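You operate a simulated robot arm through the tools that you are given. There is no shell and no other tool. Be economical: measure what you need, move in short steps, check, and stop when the job is done.

Carry out the task below with a simulated robot arm. There is one attempt and no reset: what you move stays moved.

Task
Put the damp meter on the cart top away on the scanner shelf. Take the white block from the top of the dryer bench and leave it on the drip shelf under the drum taps. Take the wax tray and put it on the drip shelf under the drum taps. Take the grey pad from the ledge under the oilers and leave it on the top of the oil bench. Open the cart drawer, take the red tin and leave it in the inside of the cart drawer, then shut the drawer. The order is free. Set down upright: white block, red tin.

It is judged by the outcome, as a careful person would: the job done as asked, and still so three seconds after it is handed in. It fails if anything else is knocked over, pushed out of place, dropped, spilled or broken.

Robot
A 7-joint arm with a vacuum gripper on a trunk, on a base that drives. Base frame: it is fixed to the floor where the robot stands at the start and does not move with it; the origin is under the middle of the robot, x ahead of it, y to its left, z up. Units: mm, rad, N and s.
With the tool pointing down near the work surface it reaches from about 160 to 840 mm from the robot's upright axis, wherever it stands. Its first joint turns from -2.897 to 2.897 rad. Places, roughly: cart drawer [800, 300, 600]; drip shelf under the drum taps [700, 2400, 600]; grey pad (5x8x5 cm) [-3100, -100, 600]; inside of the cart drawer [800, 200, 500]; red tin (7x7x8 cm) [-3300, -100, 700]; scanner shelf [-10200, 100, 800]; top of the oil bench [-200, 2500, 900]; wax tray (11x9x3 cm) [3100, 2700, 900]; white block (8x5x5 cm) [2400, 2600, 900]. Payload 1.88 kg.
Tool frame: the origin (TCP) lies in the middle of the cups' lips, and z points out of the cups. The gripper has 1 cup of 32 mm across, covering 32 by 32 mm (tool x, y); the bellows give 14 mm. With the vacuum on, a cup seals on a smooth face that it is pressed against (1 to 4 N); it does not hold porous or soft things. The pull reaches 41 N.
Orientation is that of the tool frame in the base frame, as a unit quaternion [x, y, z, w]. With the cups facing straight down, the tool's x points along the base's -x, its y along +y and its z along -z.

Tools
- The arm moves only by the tool jog_arm. Its argument "rows" is a list of rows, each a list of 3 entries, a list of its own where there are three numbers: the shift along the base's x, y, z in cm, then the turn, a rotation vector about the base's x, y, z in rad, then the vacuum: 1 switches it on, 0 off. In form: [[[tx, ty, tz], [rx, ry, rz], vac], ...]. A call has 1 to 12 rows; each row is the pose to reach, as a shift and turn from the pose commanded when the call began. A row lasts 0.2 s, in which the tool goes at most 50 mm and 0.15 rad; a call with a longer step from one row to the next is refused whole, and so is a gripper value outside its range. Where a pose cannot be reached the arm comes as near as it can. A force on the tool above 40 N (or 10 N above the force at the start of the call, whichever is more), or a blocked arm, ends the call early, and 0.2 s more pass. The pull builds up within a second once a cup has sealed. Time passes only in rows, and 0.2 s behind the last, so rows that repeat a pose give it time. It gives the time, the measured TCP pose, the force on the tool (base axes) and the pull of the vacuum at its end, in the units of the frame above (readings bear some noise), with the torque about the TCP (base axes, N m) and any sound that the robot's microphone picked up.
- Cameras (640 x 400 px; columns grow to the right, rows downward): "scene" is now at [14.1, 165.3, 1407.9]; the picture's right is [0.04, -1.00, 0.00], its down [-0.80, -0.03, -0.60] and it looks along [0.60, 0.03, -0.80] (base axes); focal length 261 px, centre (320, 200). "wrist" rides on the gripper at [82, 14, -216] in the tool frame; the picture's right is [-0.17, 0.99, 0.00], its down [-0.91, -0.15, -0.37] and it looks along [-0.37, -0.06, 0.93] (tool axes); focal length 243 px, centre (320, 200). There is no depth. A picture from a camera that has moved, and an enlarged one, comes with that camera's place and axes in the base frame and with its lens.
- capture(camera): a new picture of that camera. No time passes.
- move_column(by): slides the trunk up (or, below 0, down) by that many mm; the arm and the scene camera ride with it, the base frame stays. It gives what a move gives, with no picture.
- steer(legs): drives the robot by 1 to 6 legs, each [ahead, left, turn to the left] in mm, mm and rad, along the robot's own axes; the way and the turn of a leg run together, so that a leg with both is an arc; at most 1500 mm and 3.142 rad a leg. The arm and the cameras ride along, it lands a little off, and it stops where it bumps. It gives what a move gives.
- pan_tilt(pan, tilt): turns the head with the scene camera to pan (to the left, within 2.705 rad either way) and tilt (down, from -0.506 to 1.204), counted from straight ahead of the robot. It gives what a move gives.
- close_up(camera, box): a new picture of the part [left, top, right, bottom] of that camera's present view, enlarged. No time passes.
- sign_off(): hands the job in; it is judged then, once.

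Work in short steps. Places have to be worked out from the pictures, the camera data and where the tool is seen: move nearer, look again, correct. Check each grasp and each placing, and mend what went wrong. You have 186 turns and 144 pictures in all, those below and enlarged ones among them. Switch the vacuum off and draw the arm clear of the work before you hand the job in, unless the task says otherwise; then end with one line.

The tools are called as a command line: name --argument value ..., lists and objects as JSON in quotes. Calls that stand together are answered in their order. jog_arm: Moves the arm, as the interface text tells. Its arguments: {"type":"object","properties":{"rows":{"type":"array","items":{"type":"array"}}},"required":["rows"]} The other tools are called the same way: move_column (by) slides the trunk up or down; steer (legs) drives the base; pan_tilt (pan, tilt) turns the head that bears the scene camera; capture (camera) takes a picture; close_up (camera, box) takes an enlarged picture of a part of a camera's view; sign_off () hands the job in.

At the start:

```text
t: 0.0
eef_pos: [369.5, 428.4, 1036.9]
ee_rot: [0.0, 1.0, 0.001, 0.001]
wrist_force: [-0.1, -0.8, -0.3]
wrist_torque: [-0.01, -0.01, -0.02]
pull: 0.1
trunk travel left (down, up): [-375.0, 215.0]
robot x, y, heading: [-0.4, -1.7, -0.002]
head pan, tilt: [0.044, 0.922]
```

scene: 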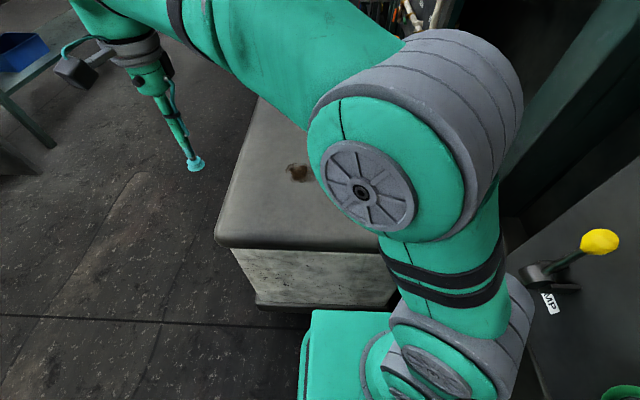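
wrist: 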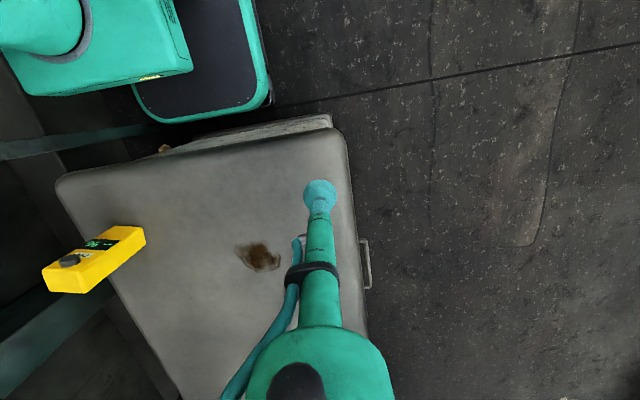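

I start by looking at the surroundings: pan the head to see the cart and the room.

pan_tilt --pan 0.0 --tilt 0.3

capture --camera "scene"

pan_tilt --pan 1.3 --tilt 0.3

capture --camera "scene"

pan_tilt --pan 2.6 --tilt 0.3

capture --camera "scene"

pan_tilt --pan -2.6 --tilt 0.3

capture --camera "scene"

pan_tilt --pan -1.3 --tilt 0.3

capture --camera "scene"

```text
t: 1.0
eef_pos: [369.5, 426.5, 1037.8]
ee_rot: [0.0, 1.0, 0.0, 0.0]
wrist_force: [-0.3, -0.7, 0.2]
wrist_torque: [0.02, -0.02, -0.01]
pull: 0.1
trunk travel left (down, up): [-375.0, 215.0]
robot x, y, heading: [-1.2, -4.2, 0.001]
head pan, tilt: [0.0, 0.3]
```

```text
141 pictures are left
camera scene: at [33.2, 162.1, 1461.6], right [0.0, -1.0, 0.0], down [-0.3, 0.0, -0.95], along [0.95, 0.0, -0.3], focal length 261 px, centre (320, 200)
```

scene: 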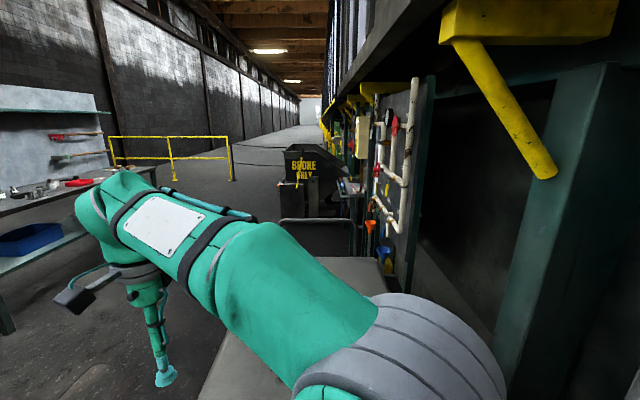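

```text
t: 2.5
eef_pos: [369.7, 427.6, 1037.4]
ee_rot: [-0.001, 1.0, 0.0, 0.0]
wrist_force: [-0.3, 0.3, 0.4]
wrist_torque: [0.02, 0.04, -0.03]
pull: 0.0
trunk travel left (down, up): [-375.0, 215.0]
robot x, y, heading: [1.3, -0.4, -0.001]
head pan, tilt: [1.3, 0.3]
```

```text
140 pictures are left
camera scene: at [-35.2, 252.1, 1461.7], right [0.96, -0.27, 0.0], down [-0.08, -0.28, -0.96], along [0.26, 0.92, -0.3], focal length 261 px, centre (320, 200)
```

scene: 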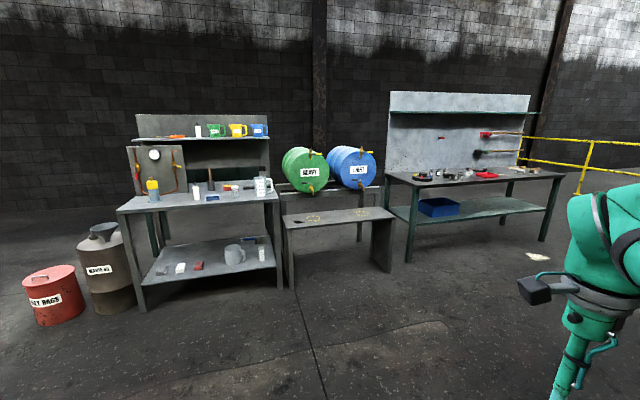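

```text
t: 4.0
eef_pos: [369.5, 427.4, 1036.7]
ee_rot: [0.0, 1.0, 0.0, -0.001]
wrist_force: [-0.4, 1.0, -0.3]
wrist_torque: [0.01, 0.04, -0.02]
pull: 0.0
trunk travel left (down, up): [-375.0, 215.0]
robot x, y, heading: [-1.5, -0.7, 0.004]
head pan, tilt: [2.601, 0.3]
```

```text
139 pictures are left
camera scene: at [-140.2, 210.3, 1461.7], right [0.52, 0.86, 0.0], down [0.25, -0.15, -0.96], along [-0.82, 0.49, -0.3], focal length 261 px, centre (320, 200)
```

scene: 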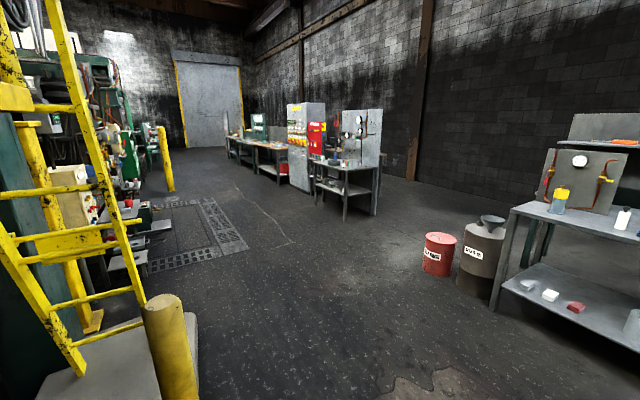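

```text
t: 8.0
eef_pos: [369.3, 427.7, 1037.8]
ee_rot: [0.0, 1.0, 0.001, 0.0]
wrist_force: [0.0, 0.5, 0.3]
wrist_torque: [0.01, 0.03, 0.0]
pull: 0.0
trunk travel left (down, up): [-375.0, 215.0]
robot x, y, heading: [-2.8, 1.0, -0.003]
head pan, tilt: [-2.601, 0.3]
```

```text
138 pictures are left
camera scene: at [-140.2, 114.0, 1461.7], right [-0.52, 0.86, 0.0], down [0.25, 0.15, -0.96], along [-0.82, -0.49, -0.3], focal length 261 px, centre (320, 200)
```

scene: 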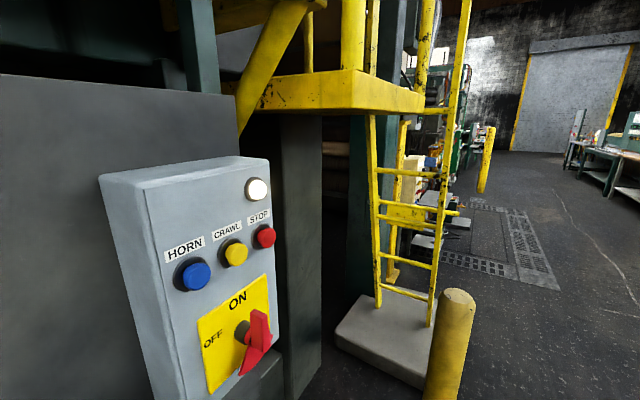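

```text
t: 9.5
eef_pos: [369.5, 427.6, 1038.1]
ee_rot: [0.0, 1.0, 0.0, 0.0]
wrist_force: [0.1, -0.1, -0.4]
wrist_torque: [0.03, 0.01, -0.01]
pull: 0.1
trunk travel left (down, up): [-375.0, 215.0]
robot x, y, heading: [-0.0, -0.2, -0.001]
head pan, tilt: [-1.3, 0.3]
```

```text
137 pictures are left
camera scene: at [-35.3, 72.1, 1461.7], right [-0.96, -0.27, 0.0], down [-0.08, 0.28, -0.96], along [0.25, -0.92, -0.3], focal length 261 px, centre (320, 200)
```

scene: 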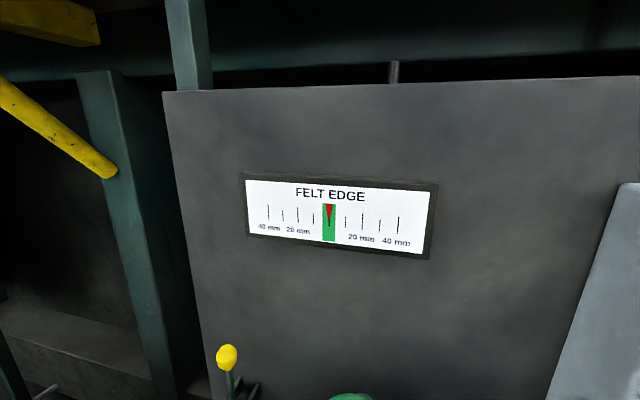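

The cart lies ahead with the meter near [590,-260] and a handle near [795,510]. I look closely at the meter and at the handle through the wrist camera.

close_up --camera "wrist" --box '[30, 200, 190, 300]'

steer --legs '[[0, 1000, 0]]'

pan_tilt --pan -0.6 --tilt 0.6

capture --camera "scene"

```text
4.00 times, centred on (110, 250) of wrist
camera zoom: at [287.5, 441.2, 1252.7], right [0.17, 0.99, 0.0], down [0.91, -0.15, 0.37], along [0.37, -0.06, -0.93], focal length 970 px, centre (1160, 0)
```

zoom: 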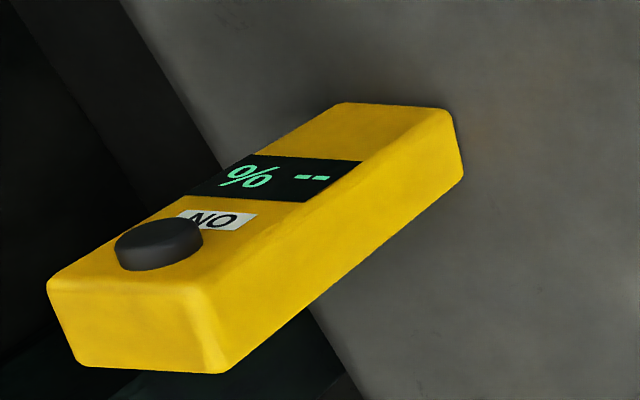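

```text
t: 14.7
eef_pos: [380.4, 1427.7, 1037.6]
ee_rot: [0.006, 1.0, -0.001, -0.001]
wrist_force: [0.1, 0.4, -0.3]
wrist_torque: [0.02, -0.01, -0.03]
pull: 0.1
trunk travel left (down, up): [-375.0, 215.0]
robot x, y, heading: [4.7, 1003.9, -0.007]
head pan, tilt: [-1.3, 0.3]
```

```text
t: 15.8
eef_pos: [380.6, 1428.0, 1038.1]
ee_rot: [0.007, 1.0, 0.0, 0.0]
wrist_force: [-0.6, -0.8, 0.3]
wrist_torque: [-0.01, 0.02, 0.03]
pull: 0.1
trunk travel left (down, up): [-375.0, 215.0]
robot x, y, heading: [8.9, 1003.5, -0.012]
head pan, tilt: [-0.6, 0.6]
```

```text
135 pictures are left
camera scene: at [19.8, 1117.8, 1434.2], right [-0.58, -0.82, 0.0], down [-0.46, 0.32, -0.83], along [0.68, -0.47, -0.56], focal length 261 px, centre (320, 200)
```

scene: 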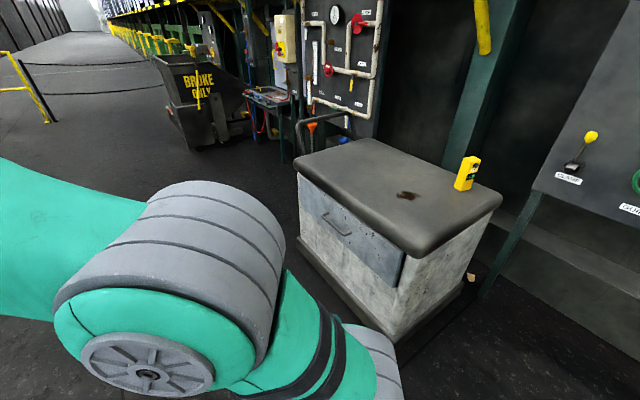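

The meter stands upright on the cart and the drawer front with handle faces +y. I drive round to stand left of the cart, facing -y toward the drawer front.

steer --legs '[[0, 330, 0], [740, 0, 0], [0, 0, -1.56]]'

pan_tilt --pan 0.0 --tilt 0.9

capture --camera "scene"

capture --camera "wrist"

```text
t: 25.3
eef_pos: [1180.5, 973.0, 1035.8]
ee_rot: [0.7, 0.714, 0.0, 0.0]
wrist_force: [0.8, -0.6, -0.5]
wrist_torque: [-0.04, 0.01, 0.0]
pull: 0.1
trunk travel left (down, up): [-375.0, 215.0]
robot x, y, heading: [747.6, 1329.7, -1.552]
head pan, tilt: [-0.6, 0.6]
```

```text
t: 26.3
eef_pos: [1181.1, 972.5, 1037.1]
ee_rot: [0.7, 0.714, 0.001, 0.001]
wrist_force: [-0.6, 0.2, -0.1]
wrist_torque: [0.0, -0.03, 0.01]
pull: 0.2
trunk travel left (down, up): [-375.0, 215.0]
robot x, y, heading: [748.5, 1333.1, -1.549]
head pan, tilt: [0.0, 0.901]
```

```text
134 pictures are left
camera scene: at [911.0, 1319.7, 1409.5], right [-1.0, -0.02, 0.0], down [-0.01, 0.78, -0.62], along [0.01, -0.62, -0.78], focal length 261 px, centre (320, 200)
```

scene: 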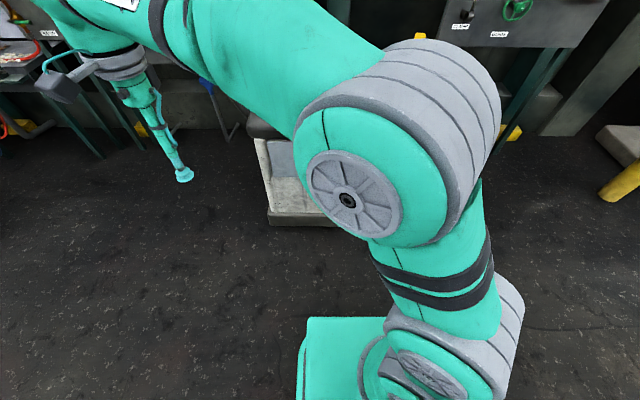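

```text
133 pictures are left
camera wrist: at [1193.1, 1055.2, 1252.7], right [0.99, -0.15, 0.0], down [-0.14, -0.92, 0.37], along [-0.06, -0.37, -0.93], focal length 243 px, centre (320, 200)
```

wrist: 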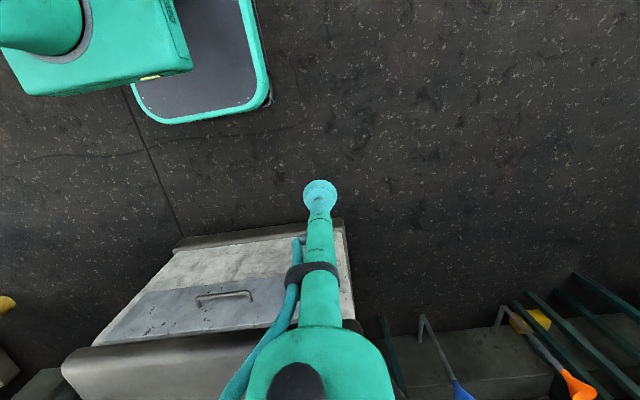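

The drawer front is visible in the wrist view; I enlarge it to find a smooth patch beside the handle.

close_up --camera "wrist" --box '[50, 210, 370, 400]'

jog_arm --rows '[[[-4, 0, 0], [-0.14, 0, 0], 0], [[-8, 0, -3], [-0.28, 0, 0], 0], [[-12, 0, -6], [-0.42, 0, 0], 0], [[-16, 0, -9], [-0.56, 0, 0], 0], [[-20, 0, -12], [-0.7, 0, 0], 0], [[-24, 0, -15], [-0.84, 0, 0], 0], [[-28, 0, -18], [-0.98, 0, 0], 0], [[-32, 0, -21], [-1.12, 0, 0], 0], [[-36, 0, -24], [-1.26, 0, 0], 0], [[-40, 0, -27], [-1.4, 0, 0], 0], [[-43, 0, -30], [-1.54, 0, 0], 0], [[-43, 0, -33], [-1.5708, 0, 0], 0]]'

capture --camera "wrist"

```text
2.00 times, centred on (210, 305) of wrist
camera zoom: at [1193.1, 1055.2, 1252.7], right [0.99, -0.15, 0.0], down [-0.14, -0.92, 0.37], along [-0.06, -0.37, -0.93], focal length 485 px, centre (540, -10)
```

zoom: 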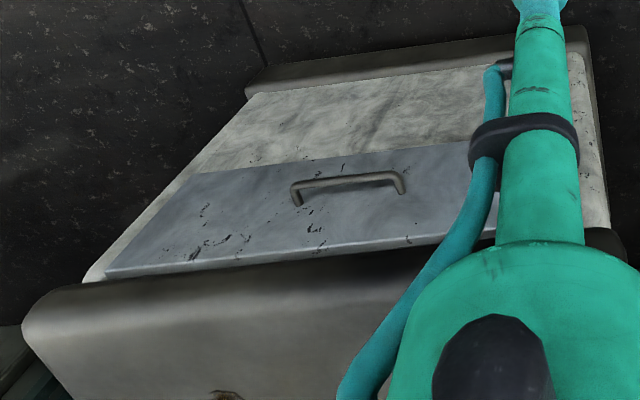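

```text
t: 28.5
eef_pos: [914.2, 959.6, 871.0]
ee_rot: [0.585, 0.495, -0.375, 0.522]
wrist_force: [-0.8, 0.4, 0.3]
wrist_torque: [0.03, -0.04, 0.08]
pull: 0.2
out of reach, approached as far as the arm can: row 9
trunk travel left (down, up): [-375.0, 215.0]
robot x, y, heading: [747.0, 1335.5, -1.549]
head pan, tilt: [0.0, 0.901]
stopped in row 10: the arm was blocked; the commanded pose is now the measured one
```

```text
131 pictures are left
camera wrist: at [930.4, 1189.1, 834.5], right [0.92, 0.0, 0.4], down [-0.39, 0.19, 0.9], along [-0.07, -0.98, 0.17], focal length 243 px, centre (320, 200)
```

wrist: 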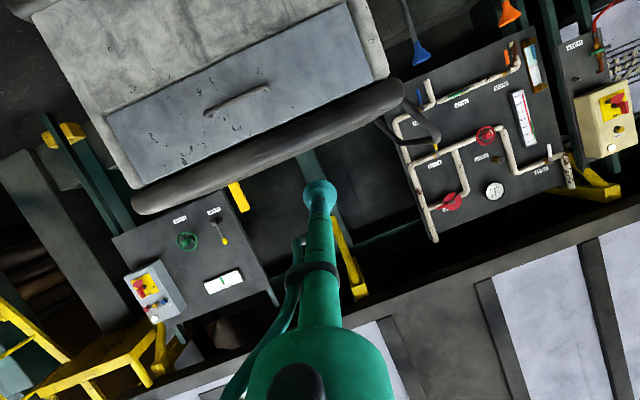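

The wrist hit a limit because the arm is too folded. I extend forward and lower while levelling the tool toward -y, aiming at a pre-contact pose about 150 mm off the drawer front above the handle.

jog_arm --rows '[[[0, -4, -1], [0, 0, 0], 0], [[0, -8, -2], [0, 0, 0], 0], [[-1, -12, -4], [-0.03, 0.04, -0.01], 0], [[-2, -16, -6], [-0.06, 0.08, -0.02], 0], [[-4, -19, -9], [-0.09, 0.12, -0.03], 0], [[-6, -22, -12], [-0.12, 0.16, -0.04], 0], [[-8, -25, -15], [-0.15, 0.2, -0.05], 0], [[-8, -27, -18], [-0.18, 0.24, -0.057], 0], [[-8, -27, -18], [-0.18, 0.24, -0.057], 0]]'

capture --camera "wrist"

```text
t: 29.6
eef_pos: [999.6, 817.5, 902.0]
ee_rot: [0.485, 0.488, -0.369, 0.625]
wrist_force: [-0.5, -0.3, 0.5]
wrist_torque: [0.03, 0.02, 0.01]
pull: 0.2
out of reach, approached as far as the arm can: row 5
trunk travel left (down, up): [-375.0, 215.0]
robot x, y, heading: [744.8, 1336.9, -1.549]
head pan, tilt: [0.0, 0.901]
stopped in row 5: the arm was blocked; the commanded pose is now the measured one
```

```text
130 pictures are left
camera wrist: at [980.4, 1030.5, 814.5], right [0.88, 0.25, 0.41], down [-0.47, 0.31, 0.83], along [0.08, -0.92, 0.39], focal length 243 px, centre (320, 200)
```

wrist: 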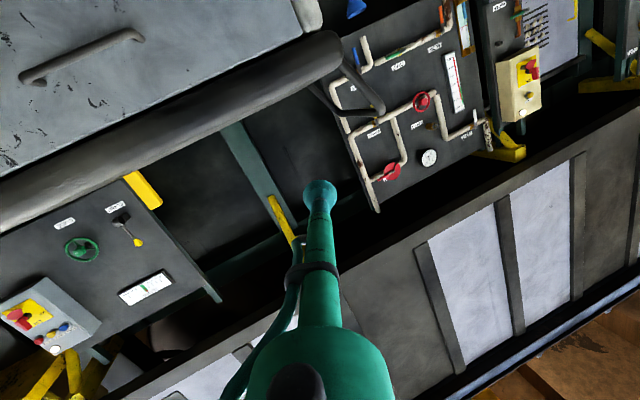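

The wrist pitch is limited with the shoulder this high; lowering the trunk lets the forearm lie flatter. I lower it 300 mm, the arm being in free space before the drawer.

move_column --by -250

jog_arm --rows '[[[-2, 0, 2], [0.0, 0.0, 0.0], 0], [[-4, -1, 3], [-0.03, 0.03, 0.0], 0], [[-6, -2, 4], [-0.06, 0.06, 0.0], 0]]'

```text
t: 30.8
eef_pos: [986.9, 832.7, 727.0]
ee_rot: [0.498, 0.559, -0.371, 0.55]
wrist_force: [-0.3, 0.6, 1.2]
wrist_torque: [0.03, 0.01, 0.11]
pull: 0.1
trunk travel left (down, up): [-311.0, 279.0]
robot x, y, heading: [748.9, 1331.6, -1.549]
head pan, tilt: [0.0, 0.901]
stopped: the arm was blocked; the commanded pose is now the measured one
```

```text
t: 31.6
eef_pos: [976.0, 874.0, 671.6]
ee_rot: [0.455, 0.671, -0.347, 0.472]
wrist_force: [-0.7, 0.5, 0.1]
wrist_torque: [0.06, 0.01, -0.01]
pull: 0.0
out of reach, approached as far as the arm can: row 2, 3
trunk travel left (down, up): [-311.0, 279.0]
robot x, y, heading: [746.5, 1334.2, -1.554]
head pan, tilt: [0.0, 0.901]
stopped in row 3: the arm was blocked; the commanded pose is now the measured one
```

The column stopped early with the arm shifting; I look to see what is blocking it.

capture --camera "scene"

capture --camera "wrist"

```text
129 pictures are left
camera scene: at [915.3, 1305.7, 1351.4], right [-1.0, -0.02, 0.0], down [-0.02, 0.79, -0.61], along [0.01, -0.61, -0.79], focal length 261 px, centre (320, 200)
```

scene: 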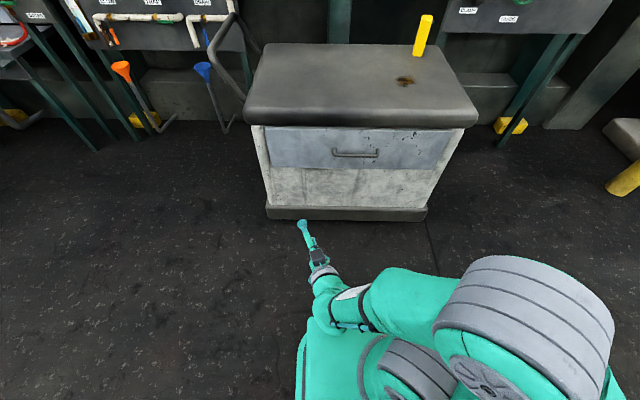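

```text
128 pictures are left
camera wrist: at [909.9, 1096.1, 659.0], right [0.95, 0.29, 0.12], down [-0.14, 0.03, 0.99], along [0.29, -0.96, 0.06], focal length 243 px, centre (320, 200)
```

wrist: 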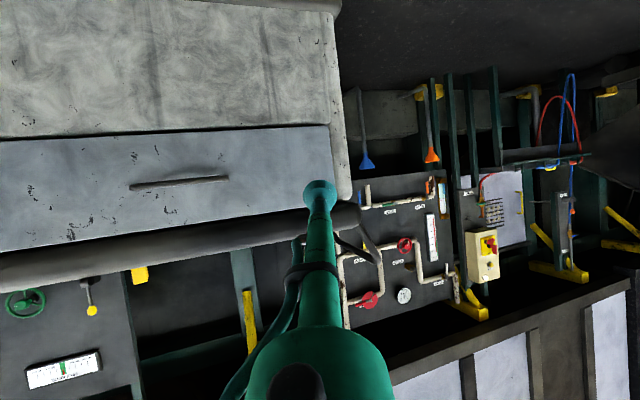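

The arm is folded tightly against the base. I unfold it: forward and slightly up, keeping the orientation.

jog_arm --rows '[[[0, -3, 1], [0, 0, 0], 0], [[0, -6, 3], [0, 0, 0], 0], [[-1, -9, 5], [0, 0, 0], 0], [[-2, -12, 7], [0, 0, 0], 0], [[-3, -15, 9], [0, 0, 0], 0]]'

capture --camera "scene"

```text
t: 32.4
eef_pos: [1052.0, 867.8, 671.7]
ee_rot: [0.405, 0.733, -0.296, 0.459]
wrist_force: [0.0, -0.1, 1.0]
wrist_torque: [0.08, 0.05, 0.01]
pull: 0.0
out of reach, approached as far as the arm can: row 1, 2, 3
trunk travel left (down, up): [-311.0, 279.0]
robot x, y, heading: [744.8, 1335.5, -1.547]
head pan, tilt: [0.0, 0.901]
stopped in row 3: the arm was blocked; the commanded pose is now the measured one
```

```text
127 pictures are left
camera scene: at [914.1, 1307.2, 1350.2], right [-1.0, -0.02, 0.0], down [-0.02, 0.79, -0.61], along [0.01, -0.61, -0.79], focal length 261 px, centre (320, 200)
```

scene: 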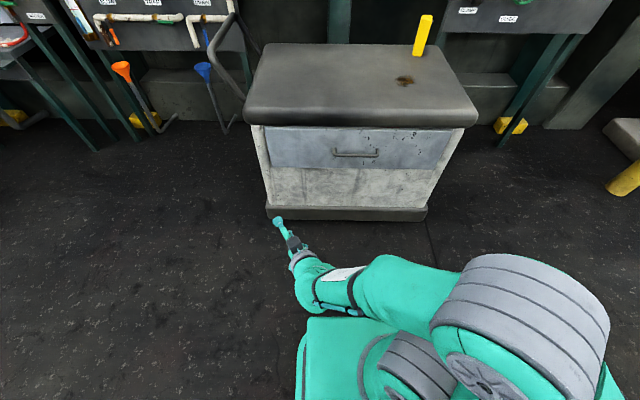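

The wrist is pinned at its limit. I bring the tool back to pointing down while rising, to restore a good configuration.

jog_arm --rows '[[[0, 0, 2], [0.11, 0.06, 0], 0], [[0, 0, 4], [0.22, 0.12, 0], 0], [[0, 0, 7], [0.33, 0.18, 0], 0], [[0, 0, 10], [0.44, 0.24, 0], 0], [[0, 0, 13], [0.55, 0.3, 0], 0], [[0, 0, 16], [0.66, 0.36, 0], 0], [[0, 0, 19], [0.77, 0.42, 0], 0], [[0, 0, 22], [0.88, 0.48, 0], 0], [[0, 0, 25], [0.99, 0.53, 0], 0], [[0, 0, 25], [1.02, 0.547, 0], 0]]'

capture --camera "scene"

```text
t: 34.5
eef_pos: [1050.1, 867.4, 933.6]
ee_rot: [0.486, 0.874, -0.008, 0.014]
wrist_force: [0.6, -1.3, -0.8]
wrist_torque: [0.0, 0.01, 0.02]
pull: 0.1
trunk travel left (down, up): [-311.0, 279.0]
robot x, y, heading: [744.3, 1337.2, -1.557]
head pan, tilt: [0.0, 0.901]
```

```text
126 pictures are left
camera scene: at [909.9, 1319.6, 1345.3], right [-1.0, -0.02, 0.0], down [-0.02, 0.78, -0.62], along [0.01, -0.62, -0.78], focal length 261 px, centre (320, 200)
```

scene: 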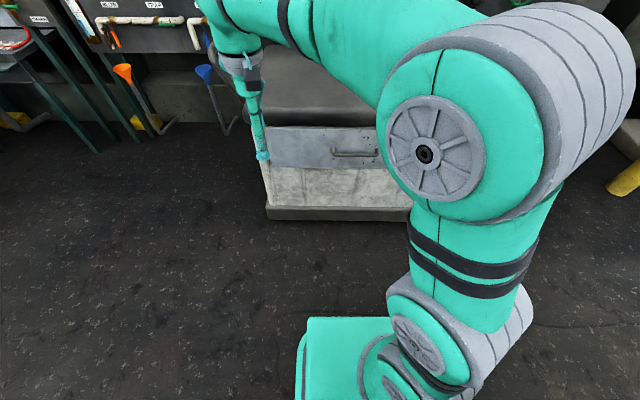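

Configuration is good again. I lower the trunk fully with the tool still down in the free space before the drawer.

move_column --by -300

steer --legs '[[-150, 0, 0]]'

capture --camera "scene"

```text
t: 37.5
eef_pos: [1050.3, 868.7, 633.1]
ee_rot: [0.487, 0.873, -0.008, 0.013]
wrist_force: [-0.4, 0.5, -0.5]
wrist_torque: [-0.03, -0.02, 0.02]
pull: 0.1
trunk travel left (down, up): [-11.0, 579.0]
robot x, y, heading: [743.0, 1335.6, -1.556]
head pan, tilt: [0.0, 0.901]
```

```text
t: 38.9
eef_pos: [1046.7, 1018.7, 633.4]
ee_rot: [0.487, 0.873, -0.009, 0.014]
wrist_force: [-0.2, -0.6, -0.1]
wrist_torque: [0.0, 0.03, 0.01]
pull: 0.0
trunk travel left (down, up): [-11.0, 579.0]
robot x, y, heading: [744.6, 1483.0, -1.552]
head pan, tilt: [0.0, 0.901]
```

```text
125 pictures are left
camera scene: at [907.1, 1470.0, 1045.3], right [-1.0, -0.02, 0.0], down [-0.01, 0.78, -0.62], along [0.01, -0.62, -0.78], focal length 261 px, centre (320, 200)
```

scene: 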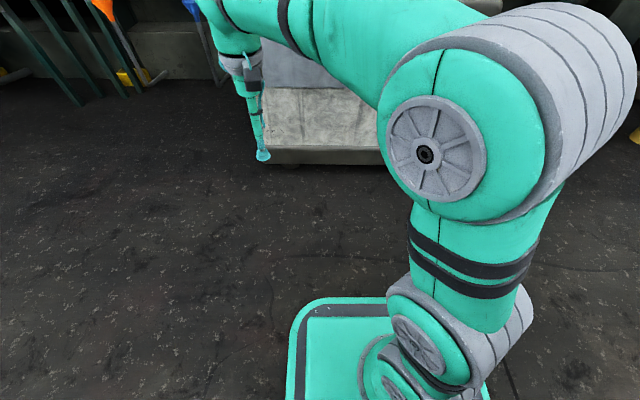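

Now I extend the arm forward toward the drawer at mid height and square the tool yaw.

jog_arm --rows '[[[-2, -2, 3], [0, 0, -0.07], 0], [[-4, -5, 5], [0, 0, -0.14], 0], [[-7, -8, 7], [0, 0, -0.21], 0], [[-10, -11, 9], [0, 0, -0.28], 0], [[-13, -14, 11], [0, 0, -0.35], 0], [[-16, -17, 13], [0, 0, -0.42], 0], [[-19, -20, 15], [0, 0, -0.49], 0], [[-21, -22, 17], [0, 0, -0.55], 0]]'

jog_arm --rows '[[[0, -2, 0], [-0.14, 0, 0], 0], [[0, -4, 0], [-0.28, 0, 0], 0], [[0, -6, 0], [-0.42, 0, 0], 0], [[0, -8, 0], [-0.56, 0, 0], 0], [[0, -10, 0], [-0.7, 0, 0], 0], [[0, -12, 0], [-0.84, 0, 0], 0], [[0, -14, 0], [-0.98, 0, 0], 0], [[0, -14, 0], [-1.12, 0, 0], 0], [[0, -14, 0], [-1.26, 0, 0], 0], [[0, -14, -1], [-1.4, 0, 0], 0], [[0, -14, -2], [-1.54, 0, 0], 0], [[0, -14, -3], [-1.57, 0, 0], 0]]'

capture --camera "wrist"

```text
t: 40.7
eef_pos: [830.2, 839.9, 757.5]
ee_rot: [0.707, 0.707, -0.009, 0.007]
wrist_force: [0.0, -1.7, -2.2]
wrist_torque: [0.24, 0.05, 0.0]
pull: 0.1
out of reach, approached as far as the arm can: row 7, 8
trunk travel left (down, up): [-11.0, 579.0]
robot x, y, heading: [742.1, 1486.4, -1.555]
head pan, tilt: [0.0, 0.901]
```

```text
t: 43.5
eef_pos: [797.7, 679.4, 672.7]
ee_rot: [0.593, 0.432, -0.451, 0.508]
wrist_force: [0.7, 0.2, -0.1]
wrist_torque: [-0.12, 0.03, 0.03]
pull: 0.1
trunk travel left (down, up): [-11.0, 579.0]
robot x, y, heading: [745.3, 1482.2, -1.555]
head pan, tilt: [0.0, 0.901]
stopped in row 12: the arm was blocked; the commanded pose is now the measured one
```

```text
124 pictures are left
camera wrist: at [850.3, 897.1, 612.0], right [0.92, -0.12, 0.37], down [-0.31, 0.34, 0.89], along [-0.23, -0.93, 0.28], focal length 243 px, centre (320, 200)
```

wrist: 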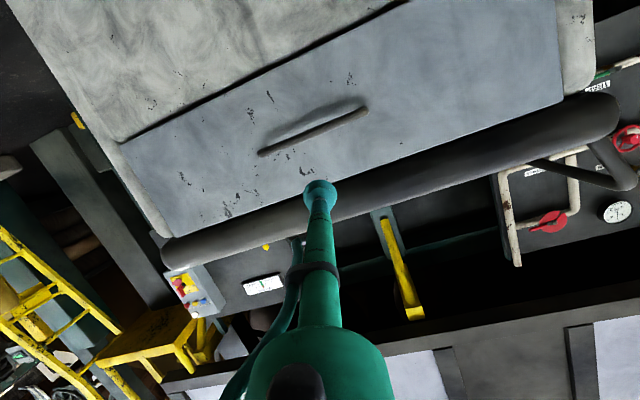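

Almost square: the tool axis is about 6° off -y, the roll does not matter. I correct it while approaching to about 70 mm short of the drawer front.

jog_arm --rows '[[[0.5, -2, 0.3], [0, 0, 0.02], 0], [[1.5, -4, 0.6], [-0.02, 0, 0.04], 0], [[2.5, -6, 0.9], [-0.04, 0, 0.06], 0], [[3.2, -8, 1.2], [-0.06, 0, 0.08], 0], [[3.7, -10, 1.7], [-0.078, 0, 0.096], 0], [[3.7, -11, 1.7], [-0.078, 0, 0.096], 0]]'

capture --camera "wrist"

capture --camera "scene"

```text
t: 44.9
eef_pos: [837.6, 580.3, 716.0]
ee_rot: [0.545, 0.439, -0.445, 0.559]
wrist_force: [-0.7, -0.5, 0.5]
wrist_torque: [0.01, 0.03, 0.0]
pull: 0.1
trunk travel left (down, up): [-11.0, 579.0]
robot x, y, heading: [742.6, 1483.6, -1.556]
head pan, tilt: [0.0, 0.901]
```

```text
123 pictures are left
camera wrist: at [868.2, 794.0, 633.3], right [0.93, 0.01, 0.38], down [-0.35, 0.39, 0.85], along [-0.14, -0.92, 0.37], focal length 243 px, centre (320, 200)
```

wrist: 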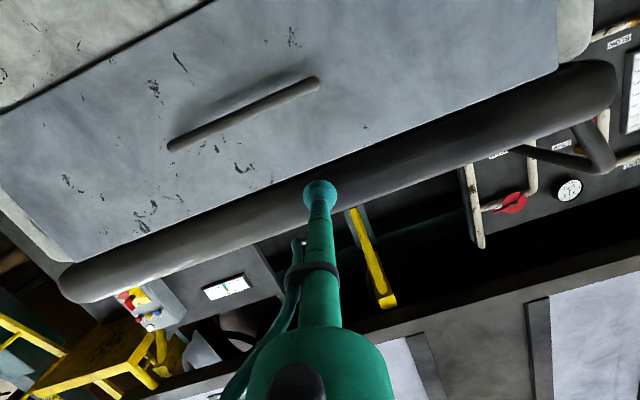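

```text
122 pictures are left
camera scene: at [907.1, 1469.7, 1045.4], right [-1.0, -0.02, 0.0], down [-0.01, 0.78, -0.62], along [0.01, -0.62, -0.78], focal length 261 px, centre (320, 200)
```

scene: 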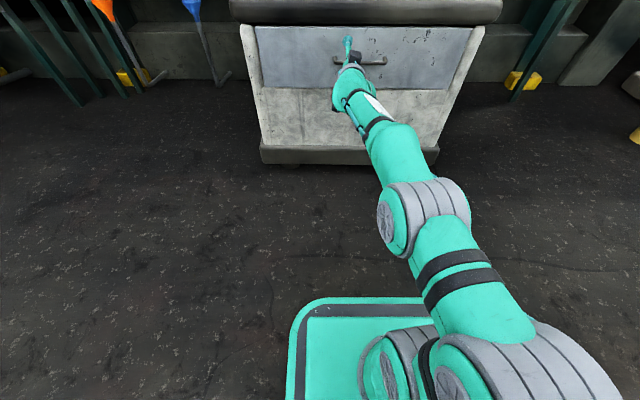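

The cup is 90 mm off the front but a bit high; the spot at z≈682 is clean panel above the handle's end. I lower 3.4 cm and approach with vacuum on.

jog_arm --rows '[[[0, 0, -1.7], [0, 0, 0], 0], [[0, 0, -3.4], [0, 0, 0], 0], [[0, -3, -3.4], [0, 0, 0], 1], [[0, -5.5, -3.4], [0, 0, 0], 1], [[0, -7, -3.4], [0, 0, 0], 1], [[0, -8, -3.4], [0, 0, 0], 1]]'

capture --camera "wrist"

```text
t: 46.3
eef_pos: [837.0, 499.8, 680.7]
ee_rot: [0.546, 0.438, -0.445, 0.559]
wrist_force: [-0.1, -0.1, 0.1]
wrist_torque: [0.0, 0.01, 0.02]
pull: 0.0
trunk travel left (down, up): [-11.0, 579.0]
robot x, y, heading: [744.8, 1487.3, -1.55]
head pan, tilt: [0.0, 0.901]
```

```text
121 pictures are left
camera wrist: at [867.7, 714.5, 599.1], right [0.93, 0.01, 0.38], down [-0.35, 0.39, 0.85], along [-0.14, -0.92, 0.37], focal length 243 px, centre (320, 200)
```

wrist: 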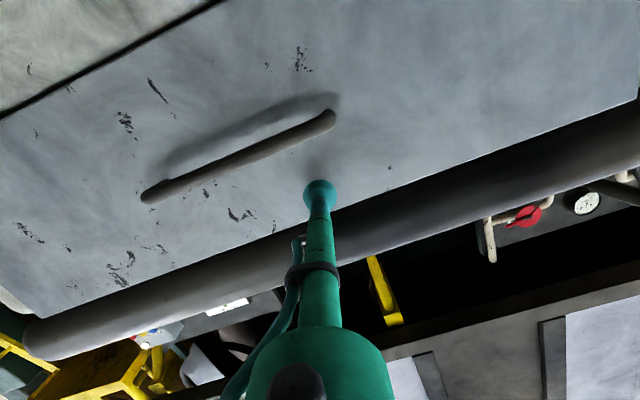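

The cup's shadow is close on the clean panel; I advance in small steps until it seals.

jog_arm --rows '[[[0, -0.6, 0], [0, 0, 0], 1], [[0, -1.2, 0], [0, 0, 0], 1], [[0, -1.8, 0], [0, 0, 0], 1], [[0, -2.2, 0], [0, 0, 0], 1], [[0, -2.2, 0], [0, 0, 0], 1]]'

```text
t: 47.5
eef_pos: [837.1, 478.4, 682.7]
ee_rot: [0.545, 0.438, -0.446, 0.559]
wrist_force: [0.3, -0.2, -0.1]
wrist_torque: [-0.03, 0.01, 0.0]
pull: 0.0
trunk travel left (down, up): [-11.0, 579.0]
robot x, y, heading: [743.9, 1485.3, -1.554]
head pan, tilt: [0.0, 0.901]
```

jog_arm --rows '[[[0, -0.4, 0], [0, 0, 0], 1], [[0, -0.8, 0], [0, 0, 0], 1], [[0, -1.2, 0], [0, 0, 0], 1], [[0, -1.6, 0], [0, 0, 0], 1], [[0, -2.0, 0], [0, 0, 0], 1], [[0, -2.4, 0], [0, 0, 0], 1]]'

capture --camera "wrist"

```text
t: 48.9
eef_pos: [836.2, 455.9, 683.2]
ee_rot: [0.546, 0.438, -0.446, 0.558]
wrist_force: [-1.1, 19.4, 0.8]
wrist_torque: [0.29, 0.14, -0.05]
pull: 40.3
trunk travel left (down, up): [-11.0, 579.0]
robot x, y, heading: [741.2, 1483.2, -1.554]
head pan, tilt: [0.0, 0.901]
stopped in row 6: the force on the tool passed its limit (the readings are from after the stop); the commanded pose is now the measured one
```

```text
120 pictures are left
camera wrist: at [868.0, 671.6, 600.7], right [0.93, 0.01, 0.38], down [-0.35, 0.39, 0.85], along [-0.14, -0.92, 0.37], focal length 243 px, centre (320, 200)
```

wrist: 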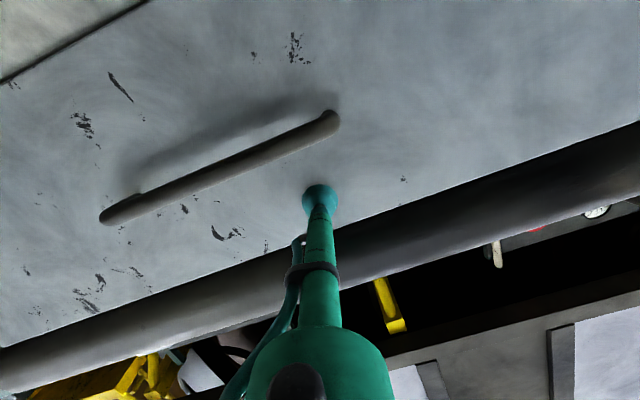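

Sealed (pull 40 N). I pull the drawer by drawing the arm back slightly first, to feel the resistance.

jog_arm --rows '[[[0, 1, 0], [0, 0, 0], 1], [[0, 2, 0], [0, 0, 0], 1], [[0, 3, 0], [0, 0, 0], 1], [[0, 4, 0], [0, 0, 0], 1], [[0, 5, 0], [0, 0, 0], 1]]'

```text
t: 50.1
eef_pos: [836.3, 505.5, 682.8]
ee_rot: [0.546, 0.437, -0.446, 0.558]
wrist_force: [0.0, 1.4, 8.4]
wrist_torque: [0.33, 0.1, -0.01]
pull: 40.8
trunk travel left (down, up): [-11.0, 579.0]
robot x, y, heading: [742.6, 1483.2, -1.551]
head pan, tilt: [0.0, 0.901]
```

The drawer follows. I draw it further by driving the base straight back.

steer --legs '[[-100, 0, 0]]'

steer --legs '[[-90, 0, 0]]'

capture --camera "scene"

capture --camera "wrist"

```text
t: 51.3
eef_pos: [837.0, 604.8, 683.5]
ee_rot: [0.545, 0.438, -0.446, 0.558]
wrist_force: [-0.1, 0.8, 10.4]
wrist_torque: [0.4, -0.14, -0.07]
pull: 40.8
trunk travel left (down, up): [-11.0, 579.0]
robot x, y, heading: [740.4, 1585.6, -1.553]
head pan, tilt: [0.0, 0.901]
```

```text
t: 52.4
eef_pos: [837.2, 695.4, 683.3]
ee_rot: [0.544, 0.439, -0.446, 0.559]
wrist_force: [11.1, 1.1, 4.7]
wrist_torque: [0.26, -0.35, -0.24]
pull: 39.9
trunk travel left (down, up): [-11.0, 579.0]
robot x, y, heading: [737.9, 1676.2, -1.549]
head pan, tilt: [0.0, 0.901]
```

```text
119 pictures are left
camera scene: at [904.1, 1659.7, 1045.3], right [-1.0, -0.02, 0.0], down [-0.02, 0.78, -0.62], along [0.01, -0.62, -0.78], focal length 261 px, centre (320, 200)
```

scene: 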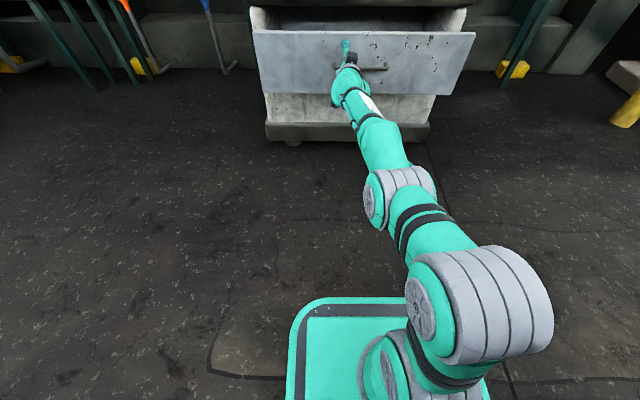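

```text
118 pictures are left
camera wrist: at [867.4, 909.8, 600.4], right [0.93, 0.01, 0.38], down [-0.35, 0.39, 0.85], along [-0.14, -0.92, 0.37], focal length 243 px, centre (320, 200)
```

wrist: 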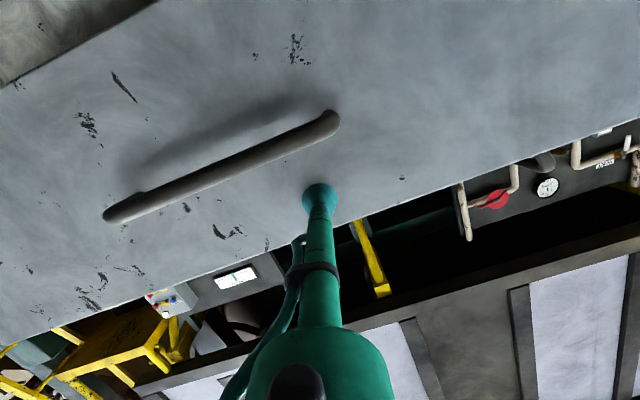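

The drawer is open about 240 mm. I release the vacuum and back away.

jog_arm --rows '[[[0, 0, 0], [0, 0, 0], 0], [[0, 0, 0], [0, 0, 0], 0], [[0, 0, 0], [0, 0, 0], 0], [[0, 0, 0], [0, 0, 0], 0], [[0, 1, 0], [0, 0, 0], 0], [[0, 2, 0], [0, 0, 0], 0], [[0, 4, 0], [0, 0, 0], 0]]'

steer --legs '[[-150, 0, 0]]'

capture --camera "scene"

```text
t: 54.0
eef_pos: [836.8, 734.6, 682.5]
ee_rot: [0.545, 0.438, -0.445, 0.559]
wrist_force: [0.2, -0.1, -0.2]
wrist_torque: [-0.05, -0.03, -0.01]
pull: 0.0
trunk travel left (down, up): [-11.0, 579.0]
robot x, y, heading: [737.5, 1670.8, -1.553]
head pan, tilt: [0.0, 0.901]
```

```text
t: 55.4
eef_pos: [832.4, 884.3, 683.2]
ee_rot: [0.546, 0.438, -0.446, 0.559]
wrist_force: [-0.1, 0.4, 0.2]
wrist_torque: [-0.01, 0.0, 0.02]
pull: 0.0
trunk travel left (down, up): [-11.0, 579.0]
robot x, y, heading: [736.0, 1822.5, -1.553]
head pan, tilt: [0.0, 0.901]
```

```text
117 pictures are left
camera scene: at [900.8, 1809.7, 1045.3], right [-1.0, -0.02, 0.0], down [-0.01, 0.78, -0.62], along [0.01, -0.62, -0.78], focal length 261 px, centre (320, 200)
```

scene: 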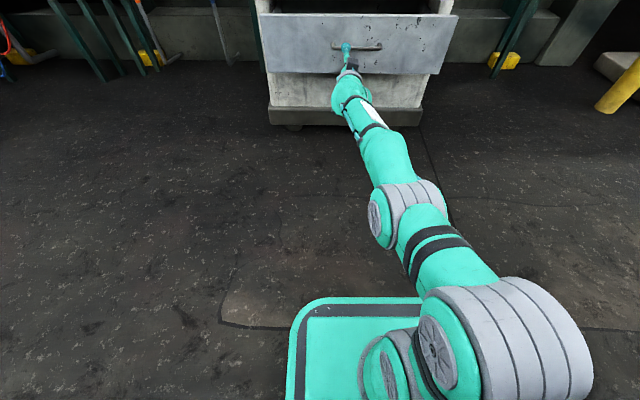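

Drawer is open with the cart in place. I raise the trunk and return the tool to pointing down.

move_column --by 364

jog_arm --rows '[[[0, 2, 0], [0.14, 0, 0], 0], [[0, 5, 0], [0.28, 0, 0], 0], [[0, 8, 0], [0.42, 0, 0], 0], [[0, 11, 0], [0.56, 0, 0], 0], [[0, 14, 0], [0.7, 0, 0], 0], [[0, 17, 0], [0.84, 0, 0], 0], [[0, 20, 0], [0.98, 0, 0], 0], [[0, 22, 0], [1.12, 0, 0], 0], [[0, 24, 0], [1.26, 0, 0], 0], [[0, 26, 0], [1.4, 0, 0], 0], [[0, 28, 0], [1.54, 0, 0], 0], [[0, 28, 0], [1.5708, 0, 0], 0]]'

```text
t: 58.9
eef_pos: [832.6, 884.1, 1045.3]
ee_rot: [0.545, 0.439, -0.445, 0.559]
wrist_force: [0.0, -1.4, 0.1]
wrist_torque: [0.02, -0.02, 0.0]
pull: 0.0
trunk travel left (down, up): [-375.0, 215.0]
robot x, y, heading: [737.2, 1819.1, -1.553]
head pan, tilt: [0.0, 0.901]
```

```text
t: 61.5
eef_pos: [832.1, 1164.6, 1047.3]
ee_rot: [0.781, 0.625, -0.005, 0.009]
wrist_force: [1.0, 0.2, 0.3]
wrist_torque: [0.01, 0.02, -0.02]
pull: 0.0
trunk travel left (down, up): [-375.0, 215.0]
robot x, y, heading: [736.0, 1823.4, -1.551]
head pan, tilt: [0.0, 0.901]
```

Next the damp meter. I turn back to heading 0 and drive to the side of the cart where I began.

steer --legs '[[0, 0, 1.551], [-770, 0, 0], [0, -900, 0], [0, -700, 0]]'

capture --camera "wrist"

```text
t: 77.3
eef_pos: [642.4, 309.7, 1048.3]
ee_rot: [0.11, 0.994, 0.004, 0.01]
wrist_force: [-0.4, -0.7, 0.0]
wrist_torque: [-0.01, 0.01, -0.03]
pull: 0.1
trunk travel left (down, up): [-375.0, 215.0]
robot x, y, heading: [-16.4, 210.9, 0.018]
head pan, tilt: [0.0, 0.901]
```

```text
116 pictures are left
camera wrist: at [560.4, 339.9, 1261.0], right [0.38, 0.93, 0.01], down [0.85, -0.35, 0.39], along [0.37, -0.14, -0.92], focal length 243 px, centre (320, 200)
```

wrist: 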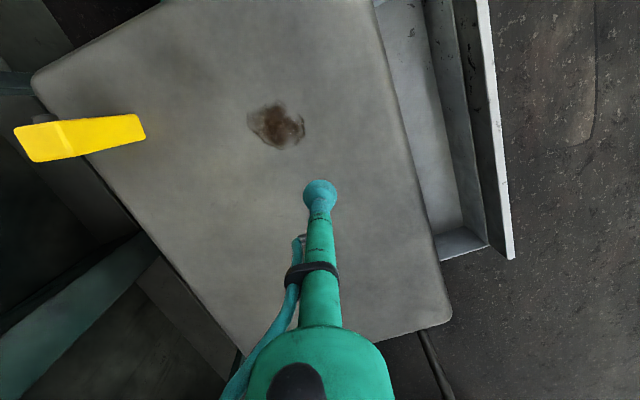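

The meter stands near [490,20]. I move the tool over it, a bit higher, and look down.

jog_arm --rows '[[[-2, -3, 2], [0, 0, 0.03], 0], [[-4, -7, 4], [0, 0, 0.06], 0], [[-6, -11, 5], [0, 0, 0.09], 0], [[-8, -15, 5], [0, 0, 0.12], 0], [[-10, -19, 5], [0, 0, 0.15], 0], [[-12, -23, 5], [0, 0, 0.18], 0], [[-14, -26, 5], [0, 0, 0.2], 0], [[-15, -29, 5], [0, 0, 0.22], 0], [[-15, -29, 5], [0, 0, 0.22], 0]]'

capture --camera "wrist"

capture --camera "scene"

```text
t: 79.3
eef_pos: [492.2, 19.2, 1098.1]
ee_rot: [0.0, 1.0, 0.005, 0.01]
wrist_force: [-0.2, -0.2, 0.3]
wrist_torque: [0.05, 0.02, 0.0]
pull: 0.1
trunk travel left (down, up): [-375.0, 215.0]
robot x, y, heading: [-13.7, 211.4, 0.019]
head pan, tilt: [0.0, 0.901]
```

```text
115 pictures are left
camera wrist: at [405.4, 31.8, 1311.6], right [0.17, 0.99, 0.01], down [0.91, -0.16, 0.39], along [0.39, -0.05, -0.92], focal length 243 px, centre (320, 200)
```

wrist: 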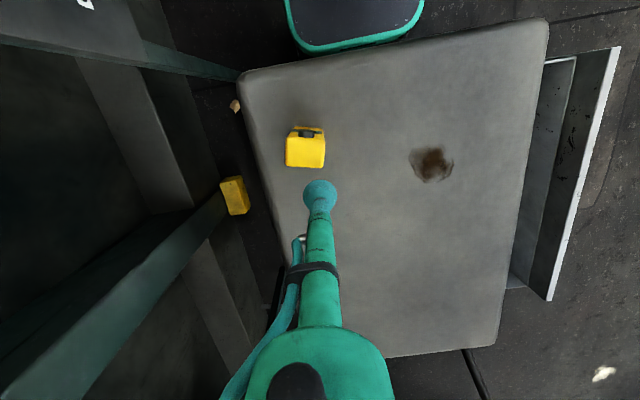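

```text
114 pictures are left
camera scene: at [-4.9, 374.3, 1409.4], right [0.02, -1.0, 0.0], down [-0.78, -0.01, -0.62], along [0.62, 0.01, -0.78], focal length 261 px, centre (320, 200)
```

scene: 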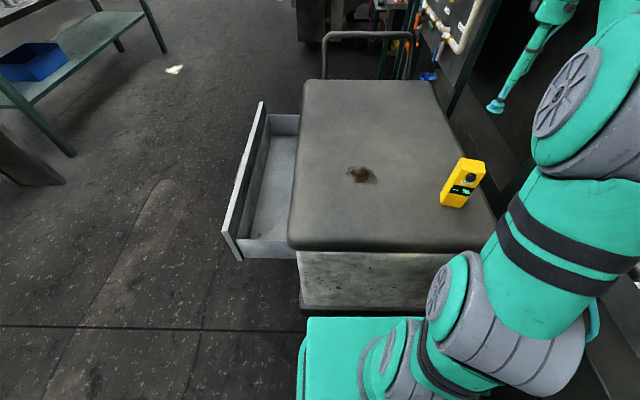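

Estimates put the meter's top face at about [480,0,930]. I come down above it to z≈985 and check alignment.

jog_arm --rows '[[[-0.6, -1, -3], [0, 0, 0], 0], [[-1.2, -2, -6], [0, 0, 0], 0], [[-1.2, -2, -9], [0, 0, 0], 0], [[-1.2, -2, -11.5], [0, 0, 0], 0], [[-1.2, -2, -11.5], [0, 0, 0], 0]]'

close_up --camera "wrist" --box '[240, 120, 400, 220]'

close_up --camera "scene" --box '[400, 80, 560, 240]'

```text
t: 80.5
eef_pos: [479.6, -0.7, 983.4]
ee_rot: [-0.001, 1.0, 0.004, 0.01]
wrist_force: [0.0, -0.4, -0.1]
wrist_torque: [0.03, 0.02, 0.01]
pull: 0.1
trunk travel left (down, up): [-375.0, 215.0]
robot x, y, heading: [-19.8, 209.0, 0.021]
head pan, tilt: [0.0, 0.901]
```

```text
4.00 times, centred on (320, 170) of wrist
camera zoom: at [393.6, 11.7, 1197.0], right [0.17, 0.99, 0.01], down [0.91, -0.16, 0.39], along [0.39, -0.05, -0.92], focal length 970 px, centre (320, 320)
```

zoom: 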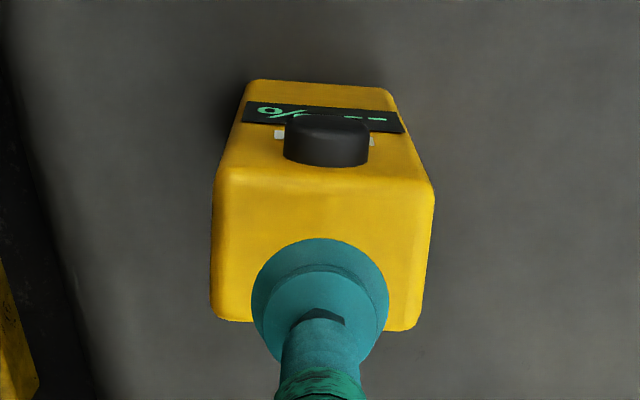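

```text
2.50 times, centred on (480, 160) of scene
camera zoom: at [-4.9, 374.4, 1409.3], right [0.02, -1.0, 0.0], down [-0.78, -0.02, -0.62], along [0.62, 0.01, -0.78], focal length 652 px, centre (-80, 300)
```

zoom: 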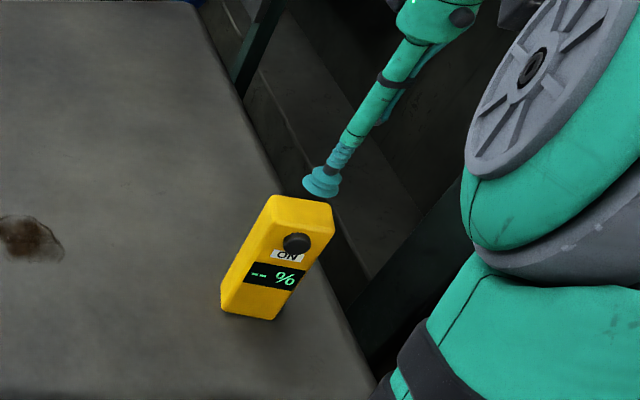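

The cup is centred over the top face. I descend with the vacuum on in small steps.

jog_arm --rows '[[[0, 0, -2], [0, 0, 0], 1], [[0, 0, -3.5], [0, 0, 0], 1], [[0, 0, -4.2], [0, 0, 0], 1], [[0, 0, -4.8], [0, 0, 0], 1], [[0, 0, -5.4], [0, 0, 0], 1], [[0, 0, -5.8], [0, 0, 0], 1], [[0, 0, -6.2], [0, 0, 0], 1]]'

```text
t: 81.7
eef_pos: [482.6, -0.2, 935.7]
ee_rot: [0.0, 1.0, 0.001, 0.016]
wrist_force: [-3.3, 1.0, 8.3]
wrist_torque: [-0.06, 0.15, -0.07]
pull: 41.0
trunk travel left (down, up): [-375.0, 215.0]
robot x, y, heading: [-19.1, 211.0, 0.019]
head pan, tilt: [0.0, 0.901]
stopped in row 5: the force on the tool passed its limit (the readings are from after the stop); the commanded pose is now the measured one
```

Sealed with full pull. I lift the meter gently and check.

jog_arm --rows '[[[0, 0, 0], [0, 0, 0], 1], [[0, 0, 1], [0, 0, 0], 1], [[0, 0, 3], [0, 0, 0], 1], [[0, 0, 6], [0, 0, 0], 1], [[0, 0, 10], [0, 0, 0], 1], [[0, 0, 14], [0, 0, 0], 1], [[0, 0, 14], [0, 0, 0], 1]]'

capture --camera "scene"

```text
t: 83.3
eef_pos: [480.6, 0.8, 1074.7]
ee_rot: [0.001, 1.0, 0.003, 0.014]
wrist_force: [-1.1, 0.4, -3.9]
wrist_torque: [-0.03, 0.01, 0.02]
pull: 40.9
trunk travel left (down, up): [-375.0, 215.0]
robot x, y, heading: [-14.5, 209.7, 0.017]
head pan, tilt: [0.0, 0.901]
```

```text
111 pictures are left
camera scene: at [-4.9, 374.5, 1409.3], right [0.02, -1.0, 0.0], down [-0.78, -0.02, -0.62], along [0.62, 0.01, -0.78], focal length 261 px, centre (320, 200)
```

scene: 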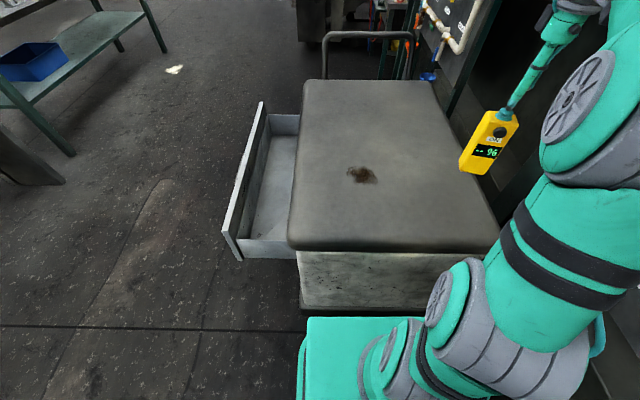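

The meter is held. I drive left clear of the cart into the aisle, turn to face -x, and look down the aisle.

steer --legs '[[0, 900, 0], [0, 0, 1.57], [0, 0, 1.555]]'

pan_tilt --pan 0.25 --tilt 0.2

capture --camera "scene"

```text
t: 95.6
eef_pos: [-522.3, 1353.0, 1074.2]
ee_rot: [1.0, -0.019, -0.014, 0.003]
wrist_force: [-0.4, 0.6, -3.1]
wrist_torque: [0.01, 0.0, 0.01]
pull: 40.6
trunk travel left (down, up): [-375.0, 215.0]
robot x, y, heading: [-31.4, 1122.4, 3.126]
head pan, tilt: [0.0, 0.901]
```

```text
t: 96.7
eef_pos: [-522.2, 1353.7, 1073.1]
ee_rot: [1.0, -0.018, -0.014, 0.002]
wrist_force: [0.1, -0.3, -3.6]
wrist_torque: [-0.01, -0.03, -0.04]
pull: 40.9
trunk travel left (down, up): [-375.0, 215.0]
robot x, y, heading: [-33.1, 1122.1, 3.122]
head pan, tilt: [0.25, 0.201]
```

```text
110 pictures are left
camera scene: at [-66.0, 935.4, 1470.8], right [-0.23, 0.97, 0.0], down [0.19, 0.05, -0.98], along [-0.95, -0.23, -0.2], focal length 261 px, centre (320, 200)
```

scene: 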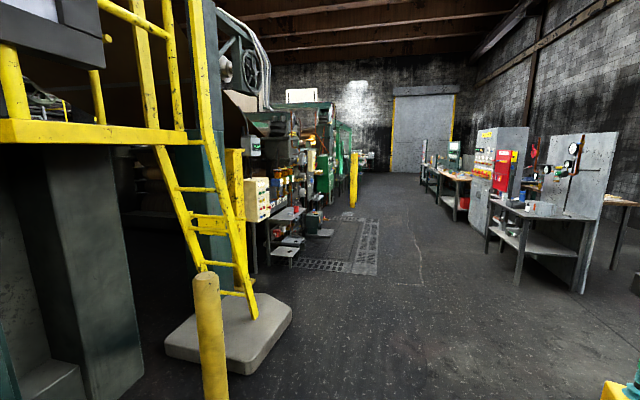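

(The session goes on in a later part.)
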